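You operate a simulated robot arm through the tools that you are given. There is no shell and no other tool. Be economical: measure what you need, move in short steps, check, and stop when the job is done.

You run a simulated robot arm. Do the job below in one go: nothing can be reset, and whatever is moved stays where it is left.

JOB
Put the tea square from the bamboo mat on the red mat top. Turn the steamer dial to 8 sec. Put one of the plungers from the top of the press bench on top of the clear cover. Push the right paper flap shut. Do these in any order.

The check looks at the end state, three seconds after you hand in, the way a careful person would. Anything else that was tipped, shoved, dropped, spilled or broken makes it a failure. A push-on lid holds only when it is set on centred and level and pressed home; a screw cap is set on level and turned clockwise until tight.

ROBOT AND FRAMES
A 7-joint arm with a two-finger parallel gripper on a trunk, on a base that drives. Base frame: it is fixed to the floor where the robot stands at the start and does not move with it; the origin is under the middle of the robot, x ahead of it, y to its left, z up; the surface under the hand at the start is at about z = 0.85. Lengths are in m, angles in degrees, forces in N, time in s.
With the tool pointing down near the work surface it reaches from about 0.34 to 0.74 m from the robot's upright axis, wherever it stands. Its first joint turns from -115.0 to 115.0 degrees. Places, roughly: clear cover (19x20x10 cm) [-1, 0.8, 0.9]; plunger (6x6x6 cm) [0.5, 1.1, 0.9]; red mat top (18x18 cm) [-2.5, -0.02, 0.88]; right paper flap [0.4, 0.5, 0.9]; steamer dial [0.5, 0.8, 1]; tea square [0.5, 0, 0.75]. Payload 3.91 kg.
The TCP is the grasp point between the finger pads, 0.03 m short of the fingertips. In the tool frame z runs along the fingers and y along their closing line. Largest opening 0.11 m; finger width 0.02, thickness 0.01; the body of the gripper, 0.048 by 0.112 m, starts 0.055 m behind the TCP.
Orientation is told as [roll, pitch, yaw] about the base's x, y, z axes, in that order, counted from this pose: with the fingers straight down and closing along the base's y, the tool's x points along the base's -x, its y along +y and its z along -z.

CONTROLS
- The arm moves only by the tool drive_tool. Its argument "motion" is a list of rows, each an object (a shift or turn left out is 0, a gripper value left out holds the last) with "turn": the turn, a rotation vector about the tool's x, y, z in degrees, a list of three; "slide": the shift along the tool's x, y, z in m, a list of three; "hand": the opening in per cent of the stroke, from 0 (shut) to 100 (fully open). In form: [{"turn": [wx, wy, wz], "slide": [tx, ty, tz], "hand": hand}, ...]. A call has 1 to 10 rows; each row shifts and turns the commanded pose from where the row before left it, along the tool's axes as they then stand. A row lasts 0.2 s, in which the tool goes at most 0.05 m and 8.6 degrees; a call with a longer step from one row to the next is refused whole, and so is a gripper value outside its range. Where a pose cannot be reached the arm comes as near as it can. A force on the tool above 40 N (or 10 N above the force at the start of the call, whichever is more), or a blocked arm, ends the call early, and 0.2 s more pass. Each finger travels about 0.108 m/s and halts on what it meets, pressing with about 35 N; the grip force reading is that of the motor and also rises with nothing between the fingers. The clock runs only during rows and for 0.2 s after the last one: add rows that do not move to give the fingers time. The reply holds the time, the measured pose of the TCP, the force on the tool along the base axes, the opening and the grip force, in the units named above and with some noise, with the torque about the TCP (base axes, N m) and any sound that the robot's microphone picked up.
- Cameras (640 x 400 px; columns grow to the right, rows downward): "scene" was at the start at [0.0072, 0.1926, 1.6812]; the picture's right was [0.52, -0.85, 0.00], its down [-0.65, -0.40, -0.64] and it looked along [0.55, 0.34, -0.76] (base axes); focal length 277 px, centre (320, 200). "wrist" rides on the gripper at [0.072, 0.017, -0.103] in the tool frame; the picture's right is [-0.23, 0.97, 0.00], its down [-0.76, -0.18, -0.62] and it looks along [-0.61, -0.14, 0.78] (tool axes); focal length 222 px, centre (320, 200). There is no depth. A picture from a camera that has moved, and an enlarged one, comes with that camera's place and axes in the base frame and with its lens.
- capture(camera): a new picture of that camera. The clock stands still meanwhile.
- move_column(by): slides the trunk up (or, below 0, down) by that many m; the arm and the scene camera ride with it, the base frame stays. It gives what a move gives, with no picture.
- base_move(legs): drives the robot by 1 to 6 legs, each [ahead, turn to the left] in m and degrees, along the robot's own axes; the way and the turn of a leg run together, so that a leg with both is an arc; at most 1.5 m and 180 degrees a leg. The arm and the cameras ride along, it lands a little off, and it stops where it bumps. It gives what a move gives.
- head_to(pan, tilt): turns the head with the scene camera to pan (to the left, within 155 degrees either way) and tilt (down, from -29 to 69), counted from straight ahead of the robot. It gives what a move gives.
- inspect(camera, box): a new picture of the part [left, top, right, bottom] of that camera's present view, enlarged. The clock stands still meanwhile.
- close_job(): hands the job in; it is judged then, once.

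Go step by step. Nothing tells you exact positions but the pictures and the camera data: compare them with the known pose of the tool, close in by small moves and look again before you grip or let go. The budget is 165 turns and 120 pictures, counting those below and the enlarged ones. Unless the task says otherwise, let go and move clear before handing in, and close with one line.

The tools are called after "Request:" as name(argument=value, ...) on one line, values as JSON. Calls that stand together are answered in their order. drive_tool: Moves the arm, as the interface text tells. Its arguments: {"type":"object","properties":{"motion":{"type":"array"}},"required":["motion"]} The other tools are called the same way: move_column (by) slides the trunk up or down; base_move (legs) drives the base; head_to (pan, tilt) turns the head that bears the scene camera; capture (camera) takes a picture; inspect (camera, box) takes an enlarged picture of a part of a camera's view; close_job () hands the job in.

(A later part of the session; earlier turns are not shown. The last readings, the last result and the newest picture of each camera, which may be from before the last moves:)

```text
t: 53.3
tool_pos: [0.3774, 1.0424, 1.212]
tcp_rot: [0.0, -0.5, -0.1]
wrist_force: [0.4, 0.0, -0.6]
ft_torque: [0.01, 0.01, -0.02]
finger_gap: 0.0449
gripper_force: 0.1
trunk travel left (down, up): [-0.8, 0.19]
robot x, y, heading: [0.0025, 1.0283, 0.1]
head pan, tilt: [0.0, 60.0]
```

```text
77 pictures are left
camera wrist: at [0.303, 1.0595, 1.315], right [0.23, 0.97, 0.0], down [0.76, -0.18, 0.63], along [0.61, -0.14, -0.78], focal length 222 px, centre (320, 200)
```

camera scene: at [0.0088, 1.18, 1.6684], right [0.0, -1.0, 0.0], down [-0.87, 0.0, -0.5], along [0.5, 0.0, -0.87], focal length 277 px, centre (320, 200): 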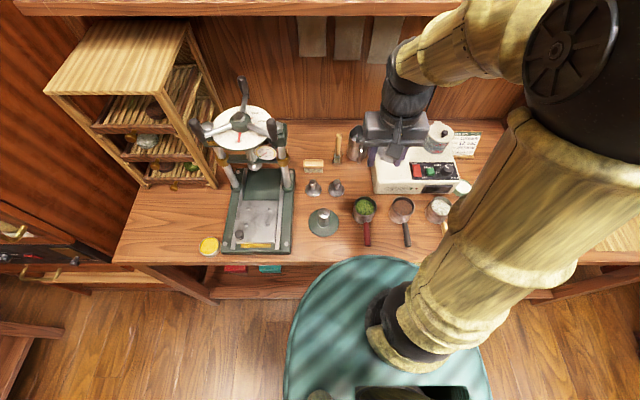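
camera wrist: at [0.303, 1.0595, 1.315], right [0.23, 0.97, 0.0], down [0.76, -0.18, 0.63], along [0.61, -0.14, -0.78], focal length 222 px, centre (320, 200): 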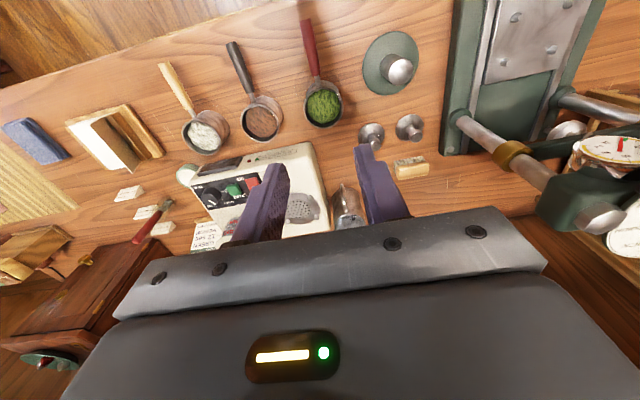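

I'm now at y≈1.03, with the plungers ahead and left. I zoom in for triangulation.

Request:
inspect(camera="scene", box=[290, 165, 370, 215])

Request:
inspect(camera="wrist", box=[340, 100, 440, 160])

```text
8.00 times, centred on (330, 190) of scene
camera zoom: at [0.0088, 1.18, 1.6684], right [0.0, -1.0, 0.0], down [-0.87, 0.0, -0.5], along [0.5, 0.0, -0.87], focal length 2214 px, centre (240, 280)
```

zoom: 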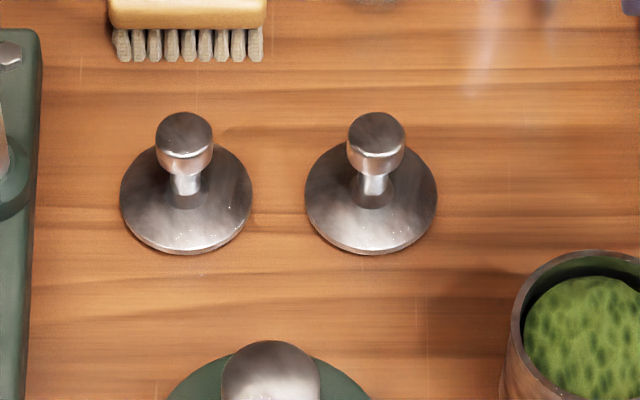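

```text
6.40 times, centred on (390, 130) of wrist
camera zoom: at [0.303, 1.0595, 1.315], right [0.23, 0.97, 0.0], down [0.76, -0.18, 0.63], along [0.61, -0.14, -0.78], focal length 1422 px, centre (-128, 648)
```

zoom: 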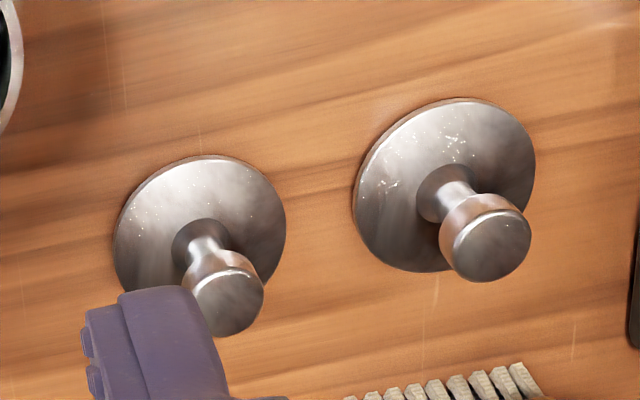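

The right plunger is at about (0.518, 1.123) with a handle knob about 23 mm wide. I move above it for a close look.

Request:
drive_tool(motion=[{"slide": [-0.023, 0.0135, 0.0275], "hand": 50}, {"slide": [-0.023, 0.0135, 0.0275]}, {"slide": [-0.023, 0.0135, 0.0275]}, {"slide": [-0.023, 0.0135, 0.0275]}, {"slide": [-0.023, 0.0135, 0.0275]}, {"slide": [-0.023, 0.0135, 0.0275]}, {}])

Request:
inspect(camera="wrist", box=[200, 40, 440, 190])

Request:
inspect(camera="scene", box=[290, 150, 370, 200])

```text
t: 54.9
tool_pos: [0.5139, 1.1218, 1.0507]
tcp_rot: [-0.1, -0.5, -0.2]
wrist_force: [0.3, -0.2, -0.3]
ft_torque: [-0.01, 0.01, 0.0]
finger_gap: 0.0551
gripper_force: 0.0
trunk travel left (down, up): [-0.8, 0.19]
robot x, y, heading: [0.0013, 1.029, -0.3]
head pan, tilt: [0.0, 60.0]
```

```text
2.67 times, centred on (320, 115) of wrist
camera zoom: at [0.4398, 1.1381, 1.153], right [0.23, 0.97, 0.0], down [0.76, -0.18, 0.63], along [0.61, -0.14, -0.78], focal length 592 px, centre (320, 427)
```

zoom: 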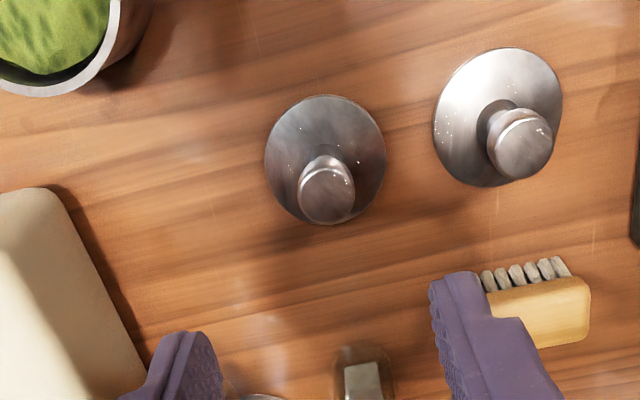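

```text
8.00 times, centred on (330, 175) of scene
camera zoom: at [0.0081, 1.1797, 1.6685], right [0.0, -1.0, 0.0], down [-0.87, 0.0, -0.5], along [0.5, 0.0, -0.87], focal length 2214 px, centre (240, 400)
```

zoom: 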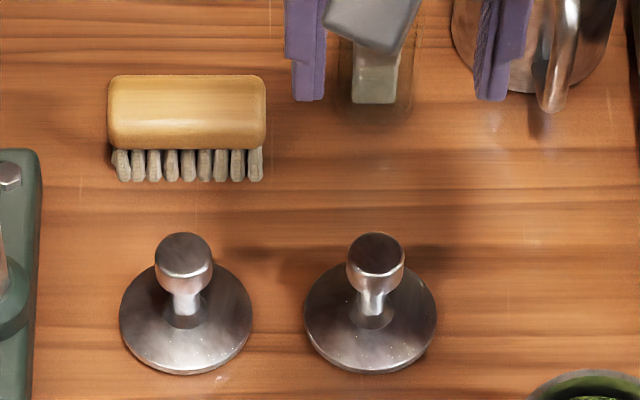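

The handle is at (0.5145, 1.124) with its top near 0.91, directly below the TCP. I descend to z≈0.907.

Request:
drive_tool(motion=[{"slide": [-0.001, 0.002, 0.04]}, {"slide": [0, 0, 0.04]}, {"slide": [0, 0, 0.035]}, {"slide": [0, 0, 0.025]}, {}])

Request:
inspect(camera="wrist", box=[200, 60, 440, 210])

Request:
inspect(camera="scene", box=[290, 150, 370, 200])

```text
t: 56.1
tool_pos: [0.5203, 1.1229, 0.91]
tcp_rot: [-0.1, -0.4, -0.2]
wrist_force: [0.1, 0.3, 0.3]
ft_torque: [-0.04, 0.04, -0.01]
finger_gap: 0.0547
gripper_force: 0.1
trunk travel left (down, up): [-0.8, 0.19]
robot x, y, heading: [-0.0006, 1.0275, -0.0]
head pan, tilt: [0.0, 60.0]
```

```text
2.67 times, centred on (320, 135) of wrist
camera zoom: at [0.4473, 1.1387, 1.013], right [0.23, 0.97, 0.0], down [0.76, -0.18, 0.63], along [0.61, -0.14, -0.78], focal length 592 px, centre (320, 373)
```

zoom: 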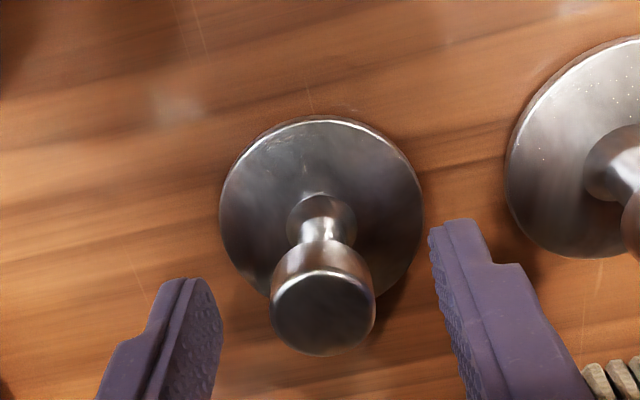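

```text
8.00 times, centred on (330, 175) of scene
camera zoom: at [0.0087, 1.18, 1.6684], right [0.0, -1.0, 0.0], down [-0.87, 0.0, -0.5], along [0.5, 0.0, -0.87], focal length 2214 px, centre (240, 400)
```

zoom: 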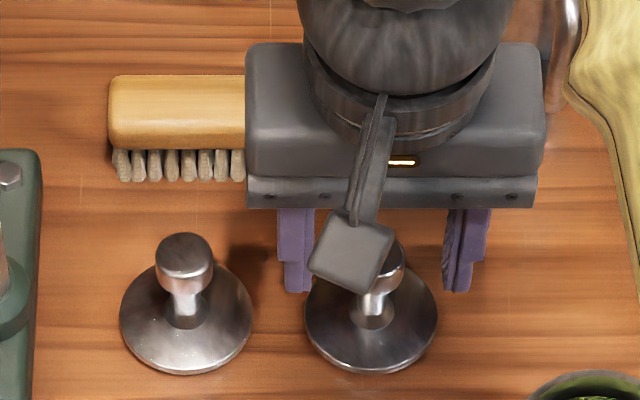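

The fingers are about 6 mm too far forward. I correct, lower slightly and close.

Request:
drive_tool(motion=[{"slide": [0.006, 0.001, 0.003]}, {}, {"hand": 10}, {}, {}])

Request:
inspect(camera="wrist", box=[200, 60, 440, 210])

```text
t: 57.3
tool_pos: [0.5138, 1.1232, 0.9074]
tcp_rot: [-0.1, -0.2, 0.0]
wrist_force: [-0.3, 0.0, 0.0]
ft_torque: [-0.03, 0.0, 0.01]
finger_gap: 0.0231
gripper_force: 35.2
trunk travel left (down, up): [-0.8, 0.19]
robot x, y, heading: [0.0006, 1.0263, 0.1]
head pan, tilt: [0.0, 60.0]
```

```text
2.67 times, centred on (320, 135) of wrist
camera zoom: at [0.4405, 1.1405, 1.0097], right [0.23, 0.97, 0.0], down [0.76, -0.18, 0.63], along [0.61, -0.14, -0.78], focal length 592 px, centre (320, 373)
```

zoom: 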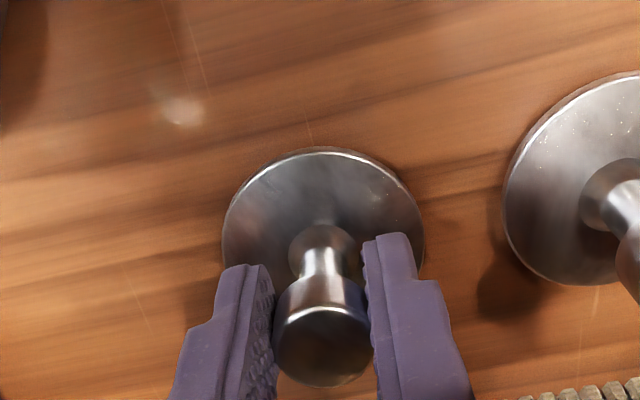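

The plunger's handle is gripped at 23 mm. I lift it straight up, then retract and look toward the clear cover behind-left.

Request:
drive_tool(motion=[{"slide": [0, 0, -0.03]}, {"slide": [0, 0, -0.045]}, {"slide": [0, 0, -0.045]}, {"slide": [0, 0, -0.045]}, {"slide": [0.02, -0.02, -0.03]}, {"slide": [0.03, -0.03, -0.02]}, {"slide": [0.03, -0.02, -0.02]}, {"slide": [0.04, -0.02, -0.02]}, {}])

Request:
head_to(pan=150, tilt=40)

Request:
capture(camera="scene")

Request:
capture(camera="wrist")

```text
t: 59.3
tool_pos: [0.3854, 1.0339, 1.1586]
tcp_rot: [-0.1, -0.3, -0.1]
wrist_force: [-0.1, 0.1, -0.4]
ft_torque: [0.03, 0.03, -0.03]
finger_gap: 0.0108
gripper_force: 0.1
trunk travel left (down, up): [-0.8, 0.19]
robot x, y, heading: [0.0021, 1.0274, -0.3]
head pan, tilt: [0.0, 60.0]
```

```text
t: 61.6
tool_pos: [0.3853, 1.0334, 1.159]
tcp_rot: [-0.1, -0.4, -0.1]
wrist_force: [0.5, 0.5, 0.5]
ft_torque: [0.02, -0.03, 0.01]
finger_gap: 0.0111
gripper_force: 0.0
trunk travel left (down, up): [-0.8, 0.19]
robot x, y, heading: [-0.0023, 1.0282, -0.2]
head pan, tilt: [150.0, 40.0]
```

```text
69 pictures are left
camera scene: at [-0.1314, 1.2229, 1.6952], right [0.5, 0.86, 0.0], down [0.56, -0.32, -0.77], along [-0.66, 0.38, -0.64], focal length 277 px, centre (320, 200)
```

scene: 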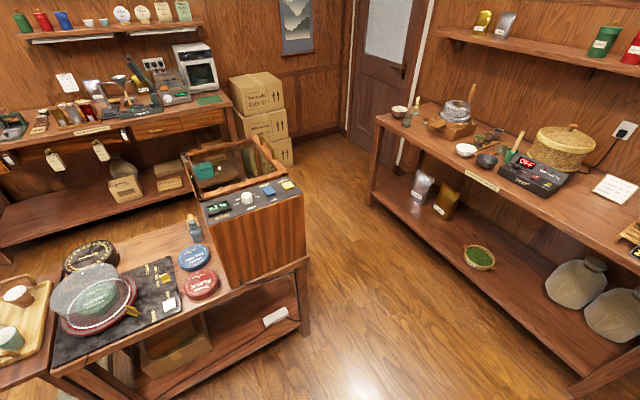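

```text
68 pictures are left
camera wrist: at [0.3118, 1.05, 1.2612], right [0.23, 0.97, 0.0], down [0.76, -0.18, 0.63], along [0.61, -0.14, -0.78], focal length 222 px, centre (320, 200)
```

wrist: 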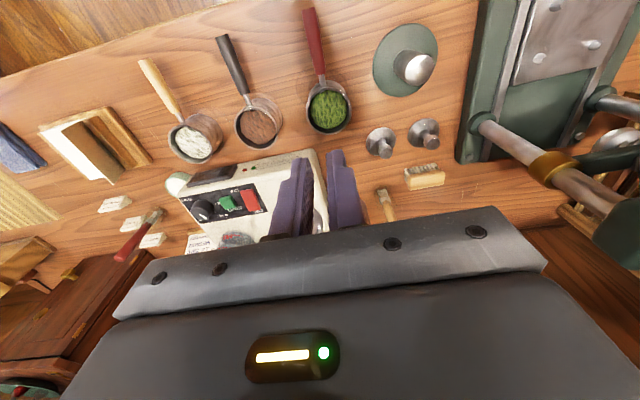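

The plunger slipped out during the lift and still stands on the bench. I go back over it with open fingers to check its pose.

Request:
drive_tool(motion=[{"slide": [-0.0258, 0.0178, 0.02], "hand": 50}, {"slide": [-0.0258, 0.0178, 0.02]}, {"slide": [-0.0258, 0.0178, 0.02]}, {"slide": [-0.0258, 0.0178, 0.02]}, {"slide": [-0.0258, 0.0178, 0.02]}, {}])

Request:
head_to(pan=0, tilt=60)

Request:
inspect(camera="wrist", box=[200, 40, 440, 190])

Request:
inspect(camera="scene", box=[290, 165, 370, 215])

```text
t: 63.0
tool_pos: [0.5195, 1.1242, 1.0624]
tcp_rot: [0.0, -0.4, -0.1]
wrist_force: [0.0, -0.2, -0.5]
ft_torque: [0.02, 0.01, 0.01]
finger_gap: 0.0549
gripper_force: 0.1
trunk travel left (down, up): [-0.8, 0.19]
robot x, y, heading: [0.0015, 1.0299, -0.1]
head pan, tilt: [150.0, 40.0]
```

```text
t: 65.4
tool_pos: [0.5198, 1.1238, 1.0626]
tcp_rot: [0.0, -0.4, -0.1]
wrist_force: [0.1, -0.6, -0.8]
ft_torque: [-0.01, 0.02, 0.03]
finger_gap: 0.0552
gripper_force: 0.0
trunk travel left (down, up): [-0.8, 0.19]
robot x, y, heading: [-0.0024, 1.0291, -0.1]
head pan, tilt: [0.0, 60.0]
```

```text
2.67 times, centred on (320, 115) of wrist
camera zoom: at [0.4464, 1.1414, 1.1643], right [0.23, 0.97, 0.0], down [0.76, -0.18, 0.63], along [0.61, -0.14, -0.78], focal length 592 px, centre (320, 427)
```

zoom: 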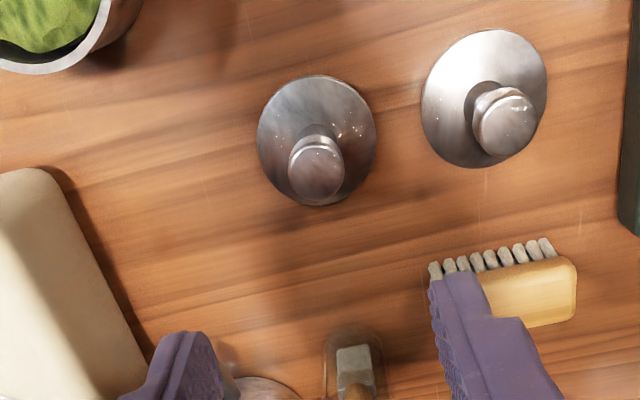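

```text
8.00 times, centred on (330, 190) of scene
camera zoom: at [0.0089, 1.1801, 1.6684], right [0.0, -1.0, 0.0], down [-0.87, 0.0, -0.5], along [0.5, 0.0, -0.87], focal length 2214 px, centre (240, 280)
```

zoom: 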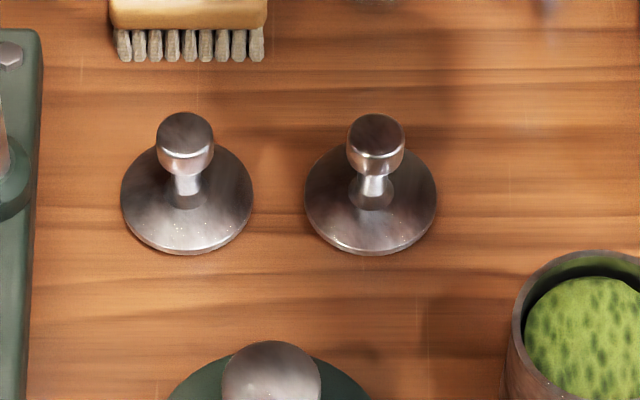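

The plunger stands unchanged. I'll regrip a bit lower, with full closing, and lift slowly.

Request:
drive_tool(motion=[{"slide": [0.005, 0, 0.04]}, {"slide": [0, 0, 0.04]}, {"slide": [0, 0, 0.04]}, {"slide": [0, 0, 0.025]}, {"slide": [0, 0, 0.015]}, {}, {"hand": 0}, {}, {}])

Request:
drive_tool(motion=[{}, {"slide": [0, 0, -0.003]}, {"slide": [0, 0, -0.003]}, {"slide": [0, 0, -0.004]}, {"slide": [0, 0, -0.005]}, {}])

Request:
inspect(camera="wrist", box=[200, 60, 440, 210])

```text
t: 67.4
tool_pos: [0.5184, 1.1253, 0.9014]
tcp_rot: [0.0, -0.4, -0.1]
wrist_force: [-0.5, -0.6, 0.2]
ft_torque: [0.05, 0.01, 0.03]
finger_gap: 0.0232
gripper_force: 34.7
trunk travel left (down, up): [-0.8, 0.19]
robot x, y, heading: [0.0005, 1.0269, -0.4]
head pan, tilt: [0.0, 60.0]
```

```text
t: 68.8
tool_pos: [0.5169, 1.1245, 0.9156]
tcp_rot: [0.0, -0.3, -0.2]
wrist_force: [0.1, 0.6, -1.8]
ft_torque: [-0.03, -0.01, 0.02]
finger_gap: 0.0233
gripper_force: 34.9
trunk travel left (down, up): [-0.8, 0.19]
robot x, y, heading: [-0.0018, 1.0275, -0.2]
head pan, tilt: [0.0, 60.0]
```

```text
2.67 times, centred on (320, 135) of wrist
camera zoom: at [0.4429, 1.1423, 1.0182], right [0.23, 0.97, 0.0], down [0.76, -0.18, 0.63], along [0.61, -0.14, -0.78], focal length 592 px, centre (320, 373)
```

zoom: 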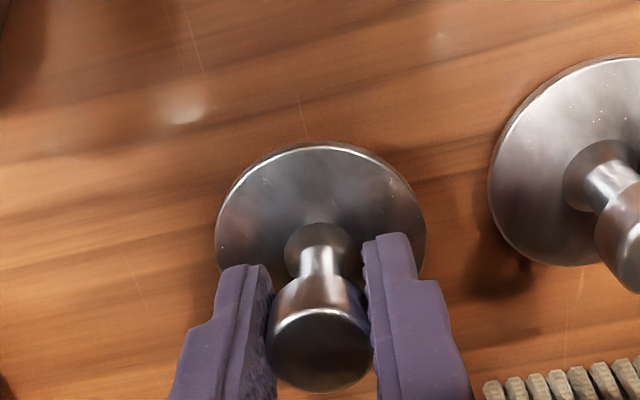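

It's lifted and the grip reading holds with about 1.8 N of weight. I continue slowly upward.

Request:
drive_tool(motion=[{"slide": [0, 0, -0.008]}, {"slide": [0, 0, -0.01]}, {"slide": [0, 0, -0.012]}, {"slide": [0, 0, -0.014]}, {"slide": [0, 0, -0.014]}, {"slide": [0, 0, -0.014]}, {"slide": [0, 0, -0.014]}, {"slide": [0, 0, -0.012]}, {"slide": [0, 0, -0.008]}, {}])

Request:
inspect(camera="wrist", box=[200, 60, 440, 210])

```text
t: 71.0
tool_pos: [0.5156, 1.1243, 1.0224]
tcp_rot: [-0.1, -0.3, -0.1]
wrist_force: [0.4, 1.3, -1.6]
ft_torque: [-0.01, 0.02, -0.03]
finger_gap: 0.0232
gripper_force: 34.9
trunk travel left (down, up): [-0.8, 0.19]
robot x, y, heading: [0.0047, 1.0285, -0.1]
head pan, tilt: [0.0, 60.0]
```

```text
2.67 times, centred on (320, 135) of wrist
camera zoom: at [0.4414, 1.1422, 1.1239], right [0.23, 0.97, 0.0], down [0.76, -0.18, 0.63], along [0.61, -0.14, -0.78], focal length 592 px, centre (320, 373)
```

zoom: 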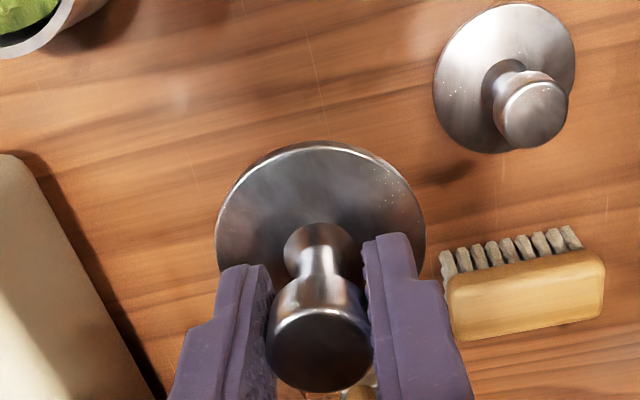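

The plunger is held steadily. I raise and retract gently.

Request:
drive_tool(motion=[{"slide": [0, 0, -0.012]}, {"slide": [0, 0, -0.018]}, {"slide": [0.005, -0.005, -0.02]}, {"slide": [0.012, -0.01, -0.02]}, {"slide": [0.018, -0.014, -0.018]}, {"slide": [0.02, -0.016, -0.015]}, {"slide": [0.022, -0.018, -0.012]}, {"slide": [0.022, -0.016, -0.008]}, {"slide": [0.015, -0.01, -0.004]}, {"slide": [0.008, -0.005, 0]}])

Request:
head_to(pan=150, tilt=50)

Request:
capture(camera="scene")

Request:
capture(camera="wrist")

```text
t: 73.2
tool_pos: [0.3924, 1.0296, 1.145]
tcp_rot: [0.0, -0.3, -0.1]
wrist_force: [-0.1, -0.3, -0.8]
ft_torque: [-0.02, -0.01, 0.01]
finger_gap: 0.0235
gripper_force: 35.8
trunk travel left (down, up): [-0.8, 0.19]
robot x, y, heading: [-0.0008, 1.0262, -0.1]
head pan, tilt: [0.0, 60.0]
```

```text
t: 75.5
tool_pos: [0.3932, 1.0312, 1.1467]
tcp_rot: [0.1, -0.3, -0.1]
wrist_force: [0.7, 0.2, -2.0]
ft_torque: [-0.02, 0.03, -0.03]
finger_gap: 0.0235
gripper_force: 34.9
trunk travel left (down, up): [-0.8, 0.19]
robot x, y, heading: [0.0003, 1.0276, -0.1]
head pan, tilt: [150.0, 50.0]
```

```text
63 pictures are left
camera scene: at [-0.1243, 1.2188, 1.681], right [0.5, 0.86, 0.0], down [0.66, -0.38, -0.64], along [-0.56, 0.32, -0.77], focal length 277 px, centre (320, 200)
```

scene: 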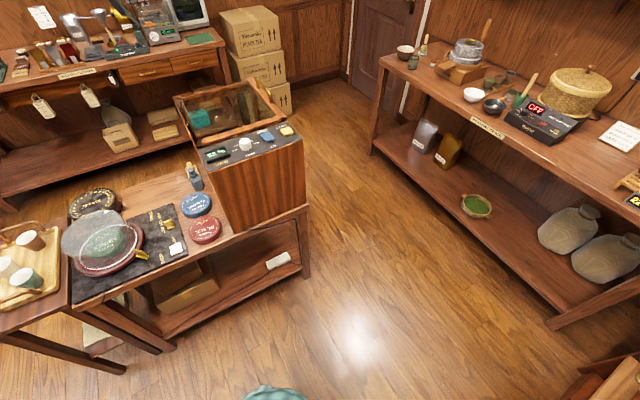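

```text
62 pictures are left
camera wrist: at [0.3192, 1.0473, 1.248], right [0.23, 0.97, 0.0], down [0.76, -0.18, 0.63], along [0.61, -0.14, -0.78], focal length 222 px, centre (320, 200)
```

wrist: 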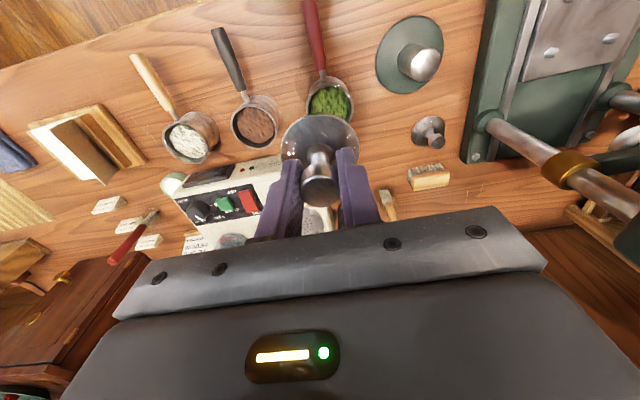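

The clear cover seems to be the transparent thing on the table behind, near (−0.9, 0.84). I zoom in.

Request:
inspect(camera="scene", box=[0, 150, 320, 350])

Request:
inspect(camera="scene", box=[50, 175, 170, 285])

```text
2.00 times, centred on (160, 250) of scene
camera zoom: at [-0.1243, 1.2188, 1.681], right [0.5, 0.86, 0.0], down [0.66, -0.38, -0.64], along [-0.56, 0.32, -0.77], focal length 554 px, centre (640, 100)
```

zoom: 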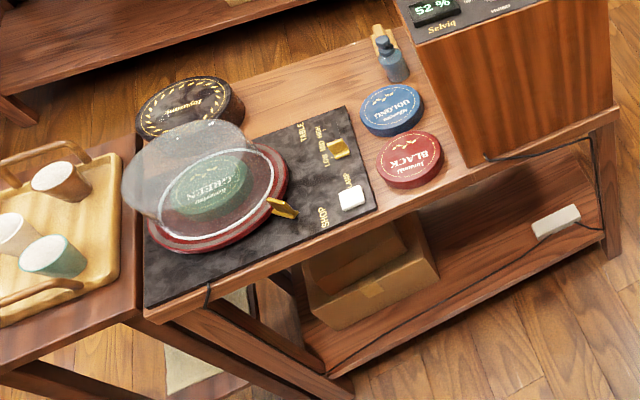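

```text
3.64 times, centred on (110, 230) of scene
camera zoom: at [-0.1243, 1.2188, 1.681], right [0.5, 0.86, 0.0], down [0.66, -0.38, -0.64], along [-0.56, 0.32, -0.77], focal length 1006 px, centre (1084, 91)
```

zoom: 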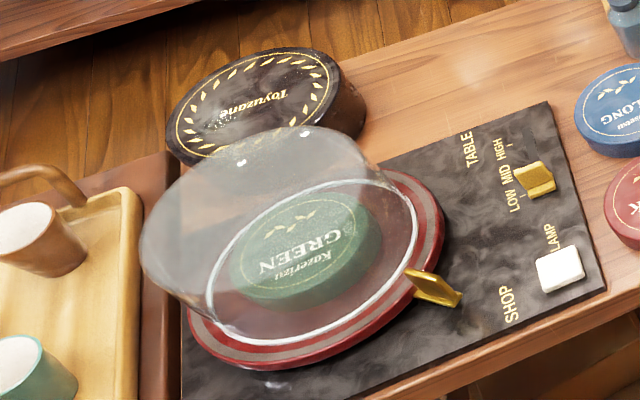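

The clear cover is a flat-topped bell on a turntable, centred near (−0.888, 0.85) with its top about z≈0.97. I'll drive there turning right, away from the press, to face −x.

Request:
base_move(legs=[[0, -152], [0.37, 0], [0, -28]])

Request:
head_to(pan=0, tilt=55)

Request:
capture(camera="scene")

Request:
capture(camera="wrist")

```text
t: 81.5
tool_pos: [-0.0395, 0.6377, 1.1462]
tcp_rot: [0.1, -0.3, -96.5]
wrist_force: [-0.4, 0.4, -1.8]
ft_torque: [0.02, -0.01, 0.01]
finger_gap: 0.0234
gripper_force: 34.9
trunk travel left (down, up): [-0.8, 0.19]
robot x, y, heading: [0.0039, 1.0295, -96.4]
head pan, tilt: [150.0, 50.0]
stopped in leg 1: the robot was blocked; the commanded pose is now the measured one
```

```text
t: 83.9
tool_pos: [-0.04, 0.6372, 1.1454]
tcp_rot: [0.1, -0.3, -96.4]
wrist_force: [0.3, -0.6, -1.0]
ft_torque: [-0.04, -0.01, 0.0]
finger_gap: 0.0233
gripper_force: 35.2
trunk travel left (down, up): [-0.8, 0.19]
robot x, y, heading: [0.0049, 1.0275, -96.3]
head pan, tilt: [0.0, 55.0]
```

```text
59 pictures are left
camera scene: at [0.1523, 0.9973, 1.6745], right [-0.99, 0.11, 0.0], down [0.09, 0.81, -0.57], along [-0.06, -0.57, -0.82], focal length 277 px, centre (320, 200)
```

scene: 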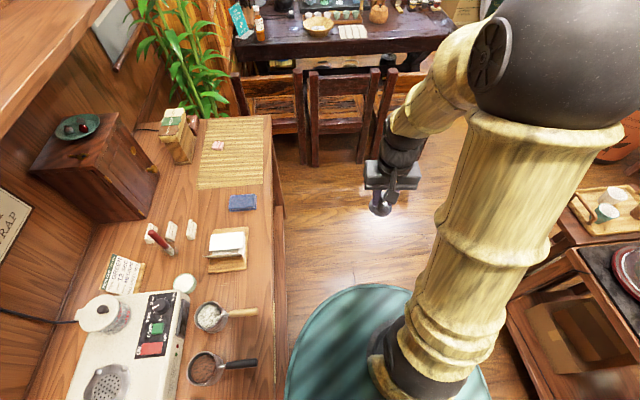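

```text
58 pictures are left
camera wrist: at [-0.016, 0.7075, 1.248], right [0.94, -0.33, 0.0], down [-0.26, -0.73, 0.63], along [-0.21, -0.59, -0.78], focal length 222 px, centre (320, 200)
```

wrist: 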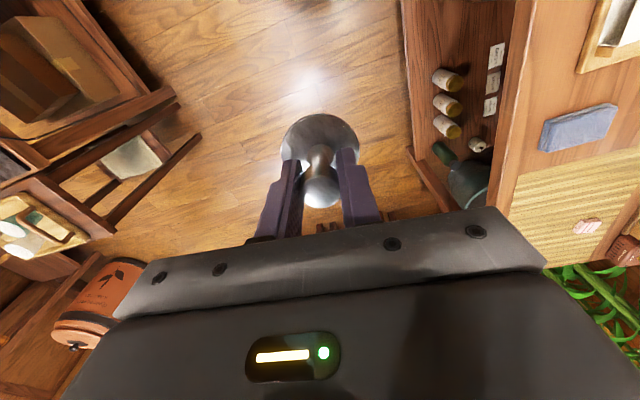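

The turn was blocked at −96°, probably the base's rear corner against the bench. I'll turn back, reverse away from the bench into the aisle middle and then turn.

Request:
base_move(legs=[[0, 116.3], [-0.35, 0]])

Request:
base_move(legs=[[0, -100], [0, -100]])

Request:
capture(camera="scene")

Request:
capture(camera="wrist")

```text
t: 93.6
tool_pos: [0.0408, 1.0456, 1.145]
tcp_rot: [0.0, -0.3, 20.8]
wrist_force: [-0.5, 1.2, -2.8]
ft_torque: [-0.02, -0.03, -0.01]
finger_gap: 0.0231
gripper_force: 35.4
trunk travel left (down, up): [-0.8, 0.19]
robot x, y, heading: [-0.3257, 0.901, 20.8]
head pan, tilt: [0.0, 55.0]
```

```text
t: 106.1
tool_pos: [-0.7158, 0.8747, 1.1452]
tcp_rot: [0.0, -0.3, -176.3]
wrist_force: [-0.5, 0.3, -2.4]
ft_torque: [-0.01, -0.01, 0.01]
finger_gap: 0.0234
gripper_force: 34.9
trunk travel left (down, up): [-0.8, 0.19]
robot x, y, heading: [-0.3224, 0.9029, -176.1]
head pan, tilt: [0.0, 55.0]
```

```text
57 pictures are left
camera scene: at [-0.3249, 0.748, 1.6745], right [-0.07, 1.0, 0.0], down [0.82, 0.06, -0.57], along [-0.57, -0.04, -0.82], focal length 277 px, centre (320, 200)
```

scene: 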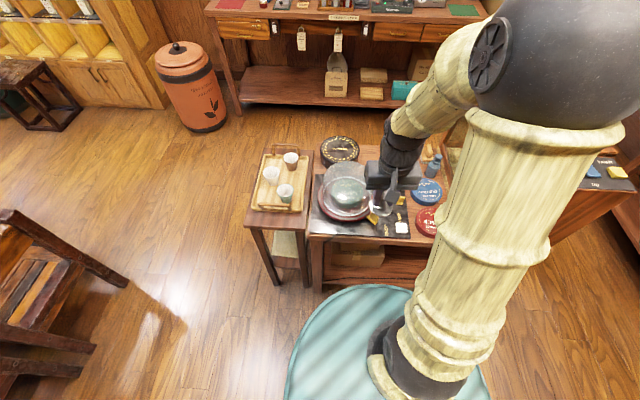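

```text
56 pictures are left
camera wrist: at [-0.6423, 0.8625, 1.248], right [-0.16, -0.99, 0.0], down [-0.77, 0.13, 0.63], along [-0.62, 0.1, -0.78], focal length 222 px, centre (320, 200)
```

wrist: 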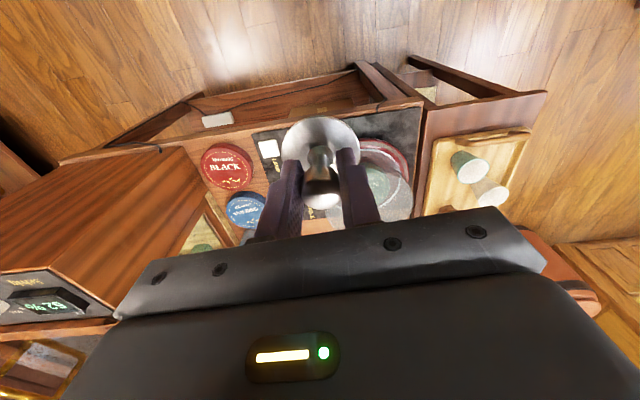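

I'm facing the table with the plunger still held, and the cover lies ahead and slightly to the robot's left. I zoom in on it from both cameras.

Request:
inspect(camera="scene", box=[300, 145, 420, 235])

Request:
inspect(camera="wrist", box=[240, 90, 440, 230])

```text
4.44 times, centred on (360, 190) of scene
camera zoom: at [-0.3249, 0.748, 1.6745], right [-0.07, 1.0, 0.0], down [0.82, 0.06, -0.57], along [-0.57, -0.04, -0.82], focal length 1230 px, centre (142, 244)
```

zoom: 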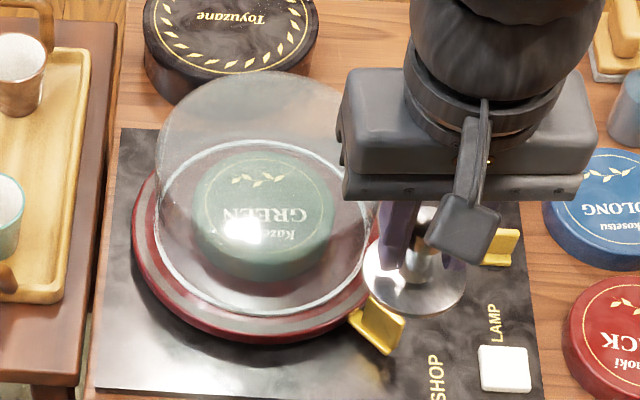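

```text
2.86 times, centred on (340, 160) of wrist
camera zoom: at [-0.6423, 0.8625, 1.248], right [-0.16, -0.99, 0.0], down [-0.77, 0.13, 0.63], along [-0.62, 0.1, -0.78], focal length 635 px, centre (263, 314)
```

zoom: 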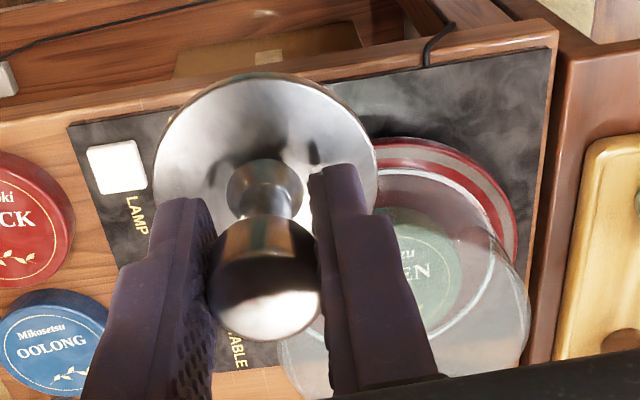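

By combining two views the cover's centre comes out at about (−0.96, 0.81) with its top near z≈0.90, as this table is lower. I move slowly over it, staying high.

Request:
drive_tool(motion=[{"slide": [-0.015, 0.003, 0]}, {"slide": [-0.025, 0.0046, 0.002]}, {"slide": [-0.027, 0.005, 0.004]}, {"slide": [-0.027, 0.005, 0.004]}, {"slide": [-0.027, 0.005, 0.004]}, {"slide": [-0.027, 0.005, 0.004]}, {"slide": [-0.027, 0.005, 0.004]}, {"slide": [-0.027, 0.005, 0.004]}, {"slide": [-0.025, 0.005, 0.004]}, {"slide": [-0.02, 0.004, 0]}])

Request:
inspect(camera="scene", box=[300, 145, 420, 235])

Request:
inspect(camera="wrist", box=[160, 50, 480, 230])

```text
t: 108.3
tool_pos: [-0.9617, 0.811, 1.1189]
tcp_rot: [0.0, -0.3, -176.3]
wrist_force: [0.0, 0.2, -1.3]
ft_torque: [-0.01, 0.01, -0.02]
finger_gap: 0.0233
gripper_force: 34.6
trunk travel left (down, up): [-0.8, 0.19]
robot x, y, heading: [-0.3273, 0.9024, -176.0]
head pan, tilt: [0.0, 55.0]
```

```text
4.44 times, centred on (360, 190) of scene
camera zoom: at [-0.3257, 0.7479, 1.6744], right [-0.07, 1.0, 0.0], down [0.82, 0.06, -0.57], along [-0.57, -0.04, -0.82], focal length 1230 px, centre (142, 244)
```

zoom: 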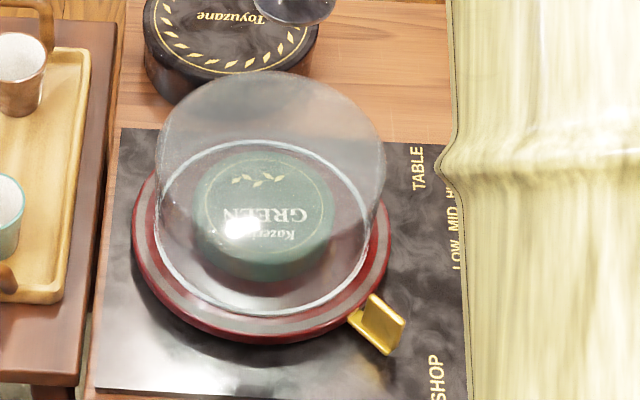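

```text
2.00 times, centred on (320, 140) of wrist
camera zoom: at [-0.8884, 0.7992, 1.2212], right [-0.16, -0.99, 0.0], down [-0.77, 0.13, 0.63], along [-0.62, 0.1, -0.78], focal length 444 px, centre (320, 320)
```

zoom: 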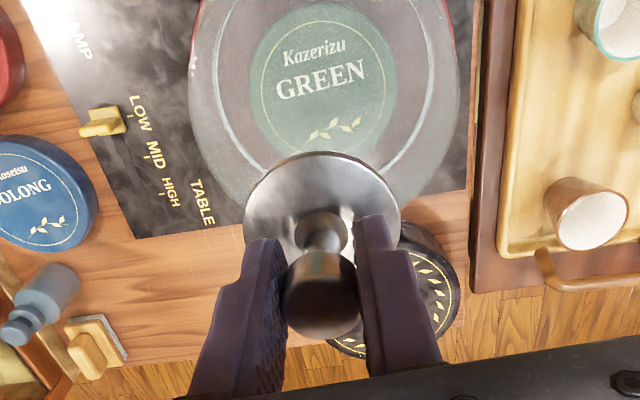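

The plunger is right above the cover's flat top, whose centre I refine to about (−0.955, 0.806). I shift slightly and lower to about 4 cm above it.

Request:
drive_tool(motion=[{"slide": [0.006, 0.005, 0.01]}, {"slide": [0, 0, 0.02]}, {"slide": [0, 0, 0.025]}, {"slide": [0, 0, 0.025]}, {"slide": [0, 0, 0.025]}, {"slide": [0, 0, 0.02]}, {"slide": [0, 0, 0.01]}, {}])

Request:
inspect(camera="scene", box=[300, 145, 420, 235])

Request:
inspect(camera="wrist", box=[160, 50, 480, 230])

```text
t: 110.1
tool_pos: [-0.9521, 0.8089, 0.9829]
tcp_rot: [-0.1, -0.4, -176.3]
wrist_force: [-0.1, 0.2, -1.9]
ft_torque: [-0.01, 0.01, 0.0]
finger_gap: 0.0232
gripper_force: 35.1
trunk travel left (down, up): [-0.8, 0.19]
robot x, y, heading: [-0.3216, 0.9015, -176.3]
head pan, tilt: [0.0, 55.0]
```

```text
4.44 times, centred on (360, 190) of scene
camera zoom: at [-0.325, 0.748, 1.6744], right [-0.07, 1.0, 0.0], down [0.82, 0.06, -0.57], along [-0.57, -0.04, -0.82], focal length 1230 px, centre (142, 244)
```

zoom: 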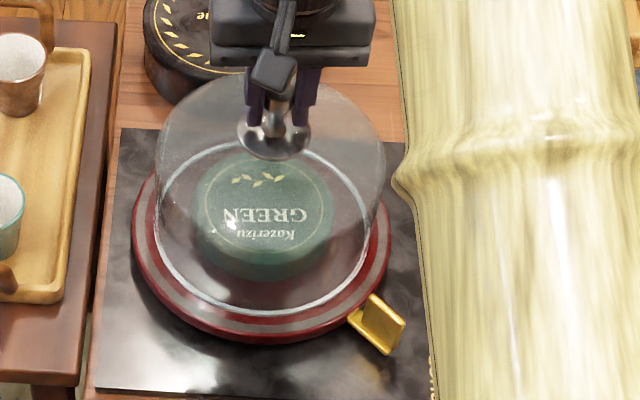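

```text
2.00 times, centred on (320, 140) of wrist
camera zoom: at [-0.8798, 0.7969, 1.0847], right [-0.16, -0.99, 0.0], down [-0.77, 0.13, 0.63], along [-0.62, 0.1, -0.78], focal length 444 px, centre (320, 320)
```

zoom: 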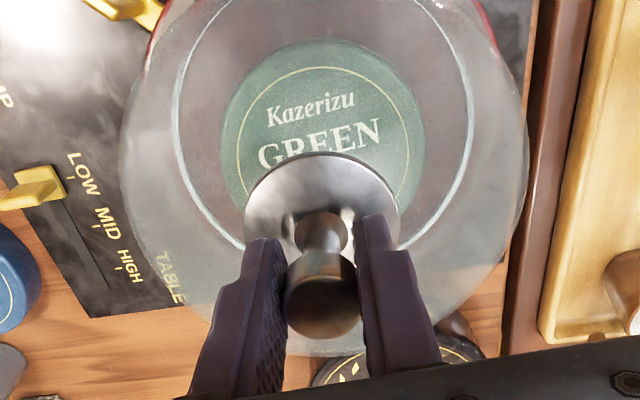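

From the nearer view the cover's top is at about z≈0.88 and its centre at x≈−0.973. I shift 2 cm farther and lower to about 1.5 cm above it.

Request:
drive_tool(motion=[{"slide": [-0.01, 0, 0]}, {"slide": [-0.01, 0, 0.005]}, {"slide": [0, 0, 0.012]}, {"slide": [0, 0, 0.012]}, {"slide": [0, 0, 0.008]}, {}])

Request:
inspect(camera="scene", box=[320, 150, 400, 210])

Request:
inspect(camera="wrist", box=[160, 50, 480, 230])

```text
t: 111.5
tool_pos: [-0.9739, 0.8074, 0.9449]
tcp_rot: [-0.1, -0.3, -176.3]
wrist_force: [0.0, 0.3, -1.5]
ft_torque: [0.0, 0.01, 0.02]
finger_gap: 0.023
gripper_force: 35.1
trunk travel left (down, up): [-0.8, 0.19]
robot x, y, heading: [-0.3231, 0.9022, -176.2]
head pan, tilt: [0.0, 55.0]
```

```text
6.67 times, centred on (360, 180) of scene
camera zoom: at [-0.325, 0.748, 1.6744], right [-0.07, 1.0, 0.0], down [0.82, 0.06, -0.57], along [-0.57, -0.04, -0.82], focal length 1845 px, centre (53, 333)
```

zoom: 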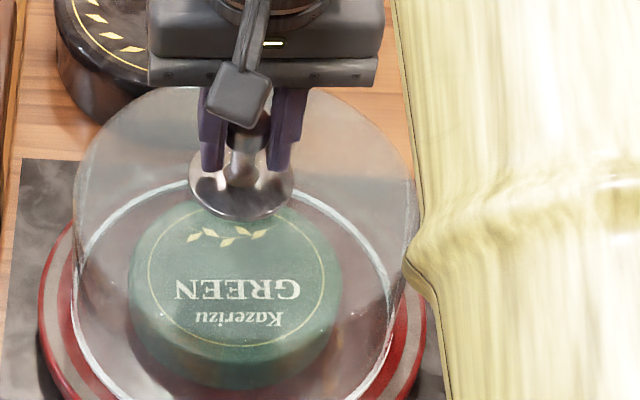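

```text
2.00 times, centred on (320, 140) of wrist
camera zoom: at [-0.9011, 0.7946, 1.0474], right [-0.16, -0.99, 0.0], down [-0.77, 0.13, 0.63], along [-0.62, 0.1, -0.78], focal length 444 px, centre (320, 320)
```

zoom: 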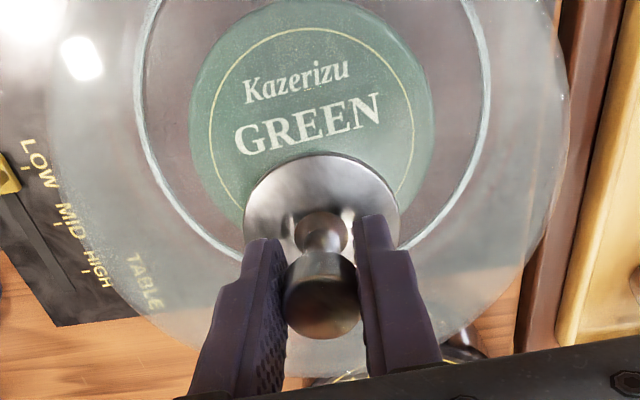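

The plunger is centred over the top within a few millimetres. I lower gently until contact.

Request:
drive_tool(motion=[{"slide": [0, 0.002, 0.003]}, {"slide": [0, 0, 0.003]}, {"slide": [0, 0, 0.002]}, {}])

Request:
drive_tool(motion=[{"slide": [0, 0, 0.002]}, {"slide": [0, 0, 0.001]}, {}])

Request:
inspect(camera="scene", box=[330, 160, 380, 190])

```text
t: 112.5
tool_pos: [-0.9749, 0.8055, 0.9405]
tcp_rot: [0.1, -0.6, -176.2]
wrist_force: [-2.5, -2.1, 24.3]
ft_torque: [-0.26, 0.08, 0.05]
finger_gap: 0.0236
gripper_force: 34.6
trunk travel left (down, up): [-0.8, 0.19]
robot x, y, heading: [-0.3223, 0.9024, -176.1]
head pan, tilt: [0.0, 55.0]
```

```text
t: 113.3
tool_pos: [-0.9736, 0.804, 0.9354]
tcp_rot: [-0.1, -0.5, -176.3]
wrist_force: [-3.1, -1.9, 24.1]
ft_torque: [-0.18, 0.19, 0.0]
finger_gap: 0.0232
gripper_force: 35.6
trunk travel left (down, up): [-0.8, 0.19]
robot x, y, heading: [-0.3259, 0.9011, -176.0]
head pan, tilt: [0.0, 55.0]
```

```text
12.80 times, centred on (355, 175) of scene
camera zoom: at [-0.3221, 0.7482, 1.6745], right [-0.07, 1.0, 0.0], down [0.82, 0.06, -0.57], along [-0.57, -0.04, -0.82], focal length 3542 px, centre (-128, 520)
```

zoom: 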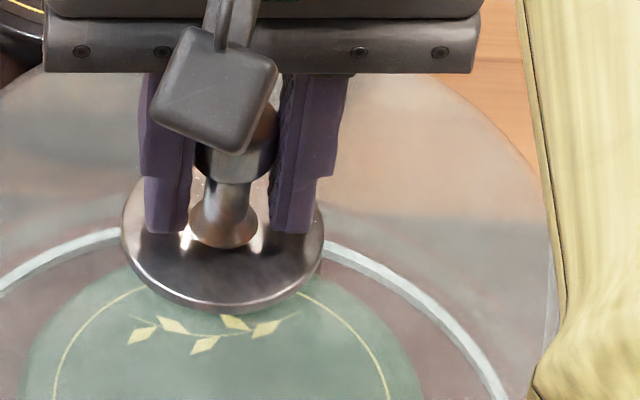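

Contact is made with about 24 N and the plunger rests on the top. I ease the load off slightly, then open.

Request:
drive_tool(motion=[{"slide": [0, 0, -0.0015]}, {"slide": [0, 0, -0.001]}, {}])

```text
t: 114.1
tool_pos: [-0.973, 0.8051, 0.9353]
tcp_rot: [0.0, -0.3, -176.3]
wrist_force: [-2.1, -0.1, 10.5]
ft_torque: [-0.12, 0.35, 0.0]
finger_gap: 0.0231
gripper_force: 35.5
trunk travel left (down, up): [-0.8, 0.19]
robot x, y, heading: [-0.3262, 0.9028, -176.1]
head pan, tilt: [0.0, 55.0]
```

Request:
drive_tool(motion=[{"slide": [0, 0, -0.0012]}, {"hand": 30}, {"hand": 50}, {}, {}])

Request:
inspect(camera="wrist", box=[160, 50, 480, 230])

```text
t: 115.3
tool_pos: [-0.9744, 0.8045, 0.9374]
tcp_rot: [-0.1, -0.3, -176.2]
wrist_force: [0.1, 0.2, -0.8]
ft_torque: [0.02, 0.01, -0.03]
finger_gap: 0.0552
gripper_force: 0.1
trunk travel left (down, up): [-0.8, 0.19]
robot x, y, heading: [-0.3241, 0.9028, -175.9]
head pan, tilt: [0.0, 55.0]
```

```text
2.00 times, centred on (320, 140) of wrist
camera zoom: at [-0.901, 0.7919, 1.0398], right [-0.16, -0.99, 0.0], down [-0.77, 0.13, 0.63], along [-0.62, 0.1, -0.78], focal length 444 px, centre (320, 320)
```

zoom: 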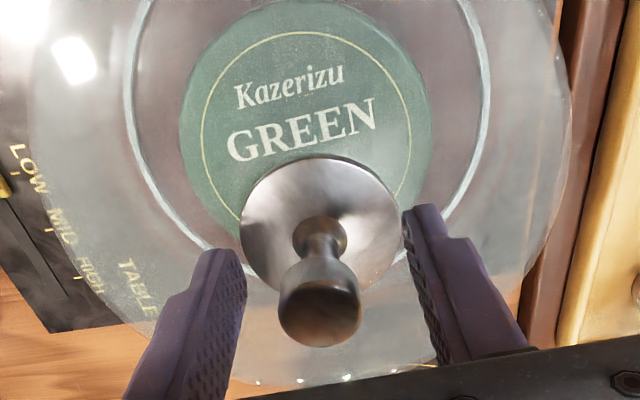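

The plunger stands upright, free of the fingers. I lift straight up and check.

Request:
drive_tool(motion=[{"slide": [0, 0, -0.01]}, {"slide": [0, 0, -0.02]}, {"slide": [0, 0, -0.03]}, {"slide": [0, 0, -0.04]}, {"slide": [0, 0, -0.04]}, {"slide": [0.04, 0, -0.02]}, {"slide": [0.045, -0.01, 0]}, {"slide": [0.045, -0.02, 0]}, {"slide": [0.045, -0.02, 0]}, {"slide": [0.045, -0.02, 0]}])

Request:
capture(camera="scene")

Request:
inspect(camera="scene", box=[300, 145, 420, 235])

```text
t: 117.5
tool_pos: [-0.754, 0.8902, 1.0962]
tcp_rot: [-0.1, -0.3, -176.3]
wrist_force: [-0.6, 0.7, 0.9]
ft_torque: [-0.03, 0.03, -0.04]
finger_gap: 0.0552
gripper_force: 0.0
trunk travel left (down, up): [-0.8, 0.19]
robot x, y, heading: [-0.3222, 0.9003, -175.9]
head pan, tilt: [0.0, 55.0]
```

```text
45 pictures are left
camera scene: at [-0.3229, 0.7489, 1.6746], right [-0.07, 1.0, 0.0], down [0.82, 0.06, -0.57], along [-0.57, -0.04, -0.82], focal length 277 px, centre (320, 200)
```

scene: 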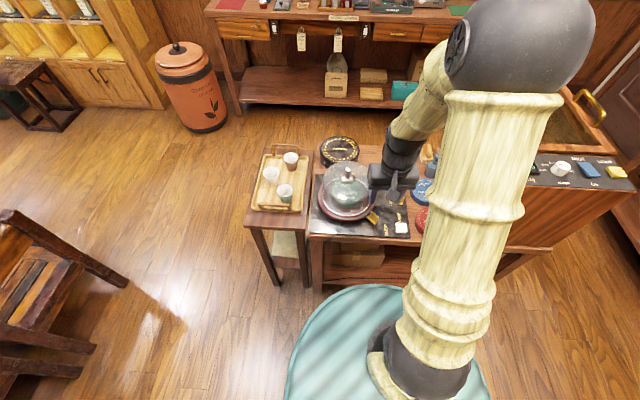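

```text
4.44 times, centred on (360, 190) of scene
camera zoom: at [-0.3229, 0.7489, 1.6746], right [-0.07, 1.0, 0.0], down [0.82, 0.06, -0.57], along [-0.57, -0.04, -0.82], focal length 1230 px, centre (142, 244)
```

zoom: 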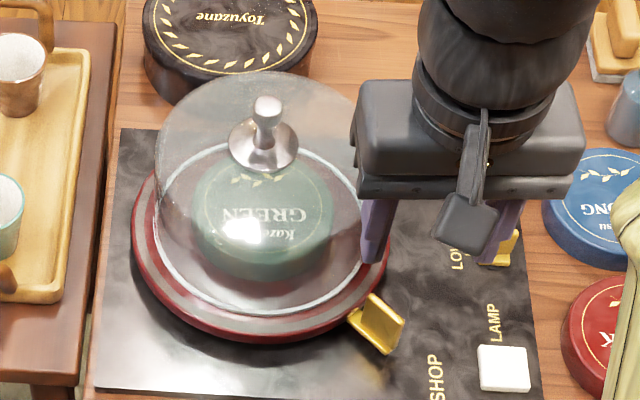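

The plunger is standing on the cover. Next I raise and retract the hand and drive back toward the bamboo mat for the tea square.

Request:
drive_tool(motion=[{"slide": [0.02, 0, -0.03]}, {"slide": [0.02, 0, -0.03]}, {"slide": [0.02, 0, -0.03]}, {}])

Request:
base_move(legs=[[0, 102], [0.8, 0], [0, 74]])

Request:
capture(camera="scene")

Request:
capture(camera="wrist")

```text
t: 118.5
tool_pos: [-0.6978, 0.8941, 1.1875]
tcp_rot: [0.0, -0.2, -176.3]
wrist_force: [-0.1, -0.1, -0.4]
ft_torque: [-0.01, -0.03, 0.0]
finger_gap: 0.0547
gripper_force: 0.2
trunk travel left (down, up): [-0.8, 0.19]
robot x, y, heading: [-0.323, 0.8963, -176.1]
head pan, tilt: [0.0, 55.0]
```

```text
t: 134.2
tool_pos: [0.2348, 0.0871, 1.1883]
tcp_rot: [0.0, -0.4, -3.7]
wrist_force: [0.2, -0.3, 0.5]
ft_torque: [0.02, -0.01, -0.02]
finger_gap: 0.055
gripper_force: 0.1
trunk travel left (down, up): [-0.8, 0.19]
robot x, y, heading: [-0.1397, 0.1263, -3.5]
head pan, tilt: [0.0, 55.0]
```

```text
43 pictures are left
camera scene: at [-0.1147, 0.2773, 1.6745], right [-0.06, -1.0, 0.0], down [-0.82, 0.05, -0.57], along [0.57, -0.04, -0.82], focal length 277 px, centre (320, 200)
```

scene: 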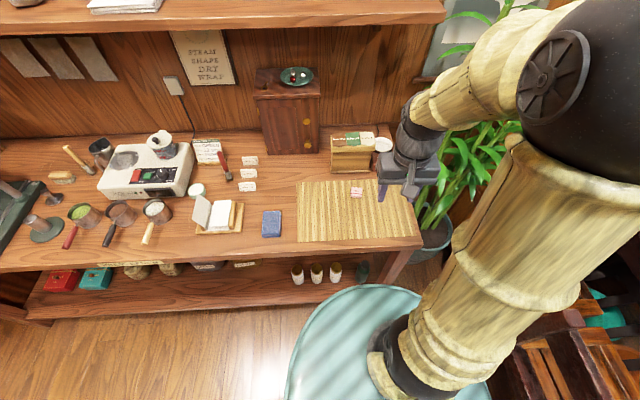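

```text
42 pictures are left
camera wrist: at [0.1614, 0.1082, 1.2911], right [0.29, 0.96, 0.0], down [0.75, -0.23, 0.63], along [0.6, -0.18, -0.78], focal length 222 px, centre (320, 200)
```

wrist: 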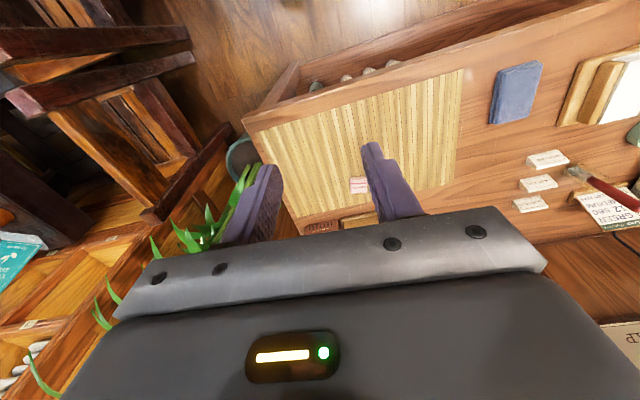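

Request:
inspect(camera="scene", box=[330, 175, 390, 210])

Request:
inspect(camera="wrist", box=[320, 160, 400, 210])

```text
10.67 times, centred on (360, 192) of scene
camera zoom: at [-0.1147, 0.2773, 1.6745], right [-0.06, -1.0, 0.0], down [-0.82, 0.05, -0.57], along [0.57, -0.04, -0.82], focal length 2952 px, centre (-107, 280)
```

zoom: 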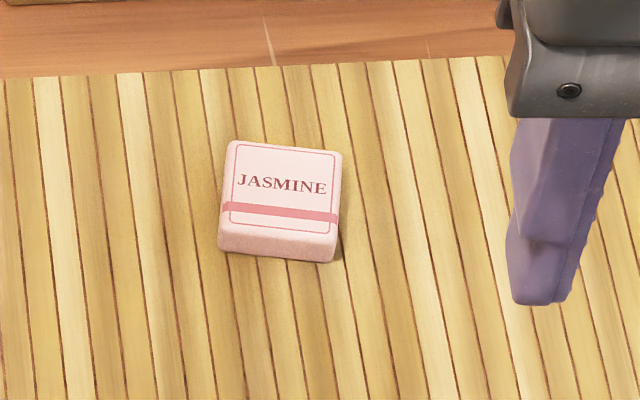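

```text
8.00 times, centred on (360, 185) of wrist
camera zoom: at [0.1614, 0.1082, 1.2911], right [0.29, 0.96, 0.0], down [0.75, -0.23, 0.63], along [0.6, -0.18, -0.78], focal length 1777 px, centre (0, 320)
```

zoom: 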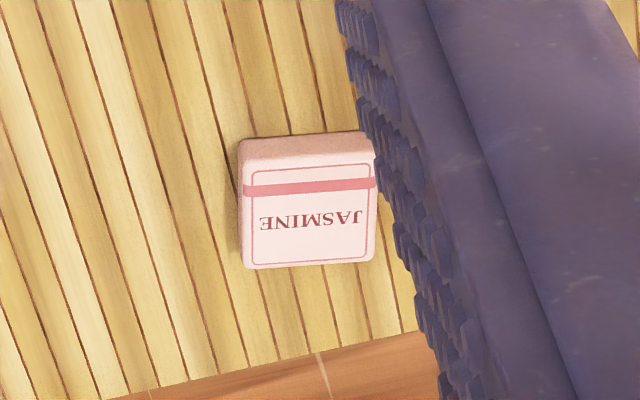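

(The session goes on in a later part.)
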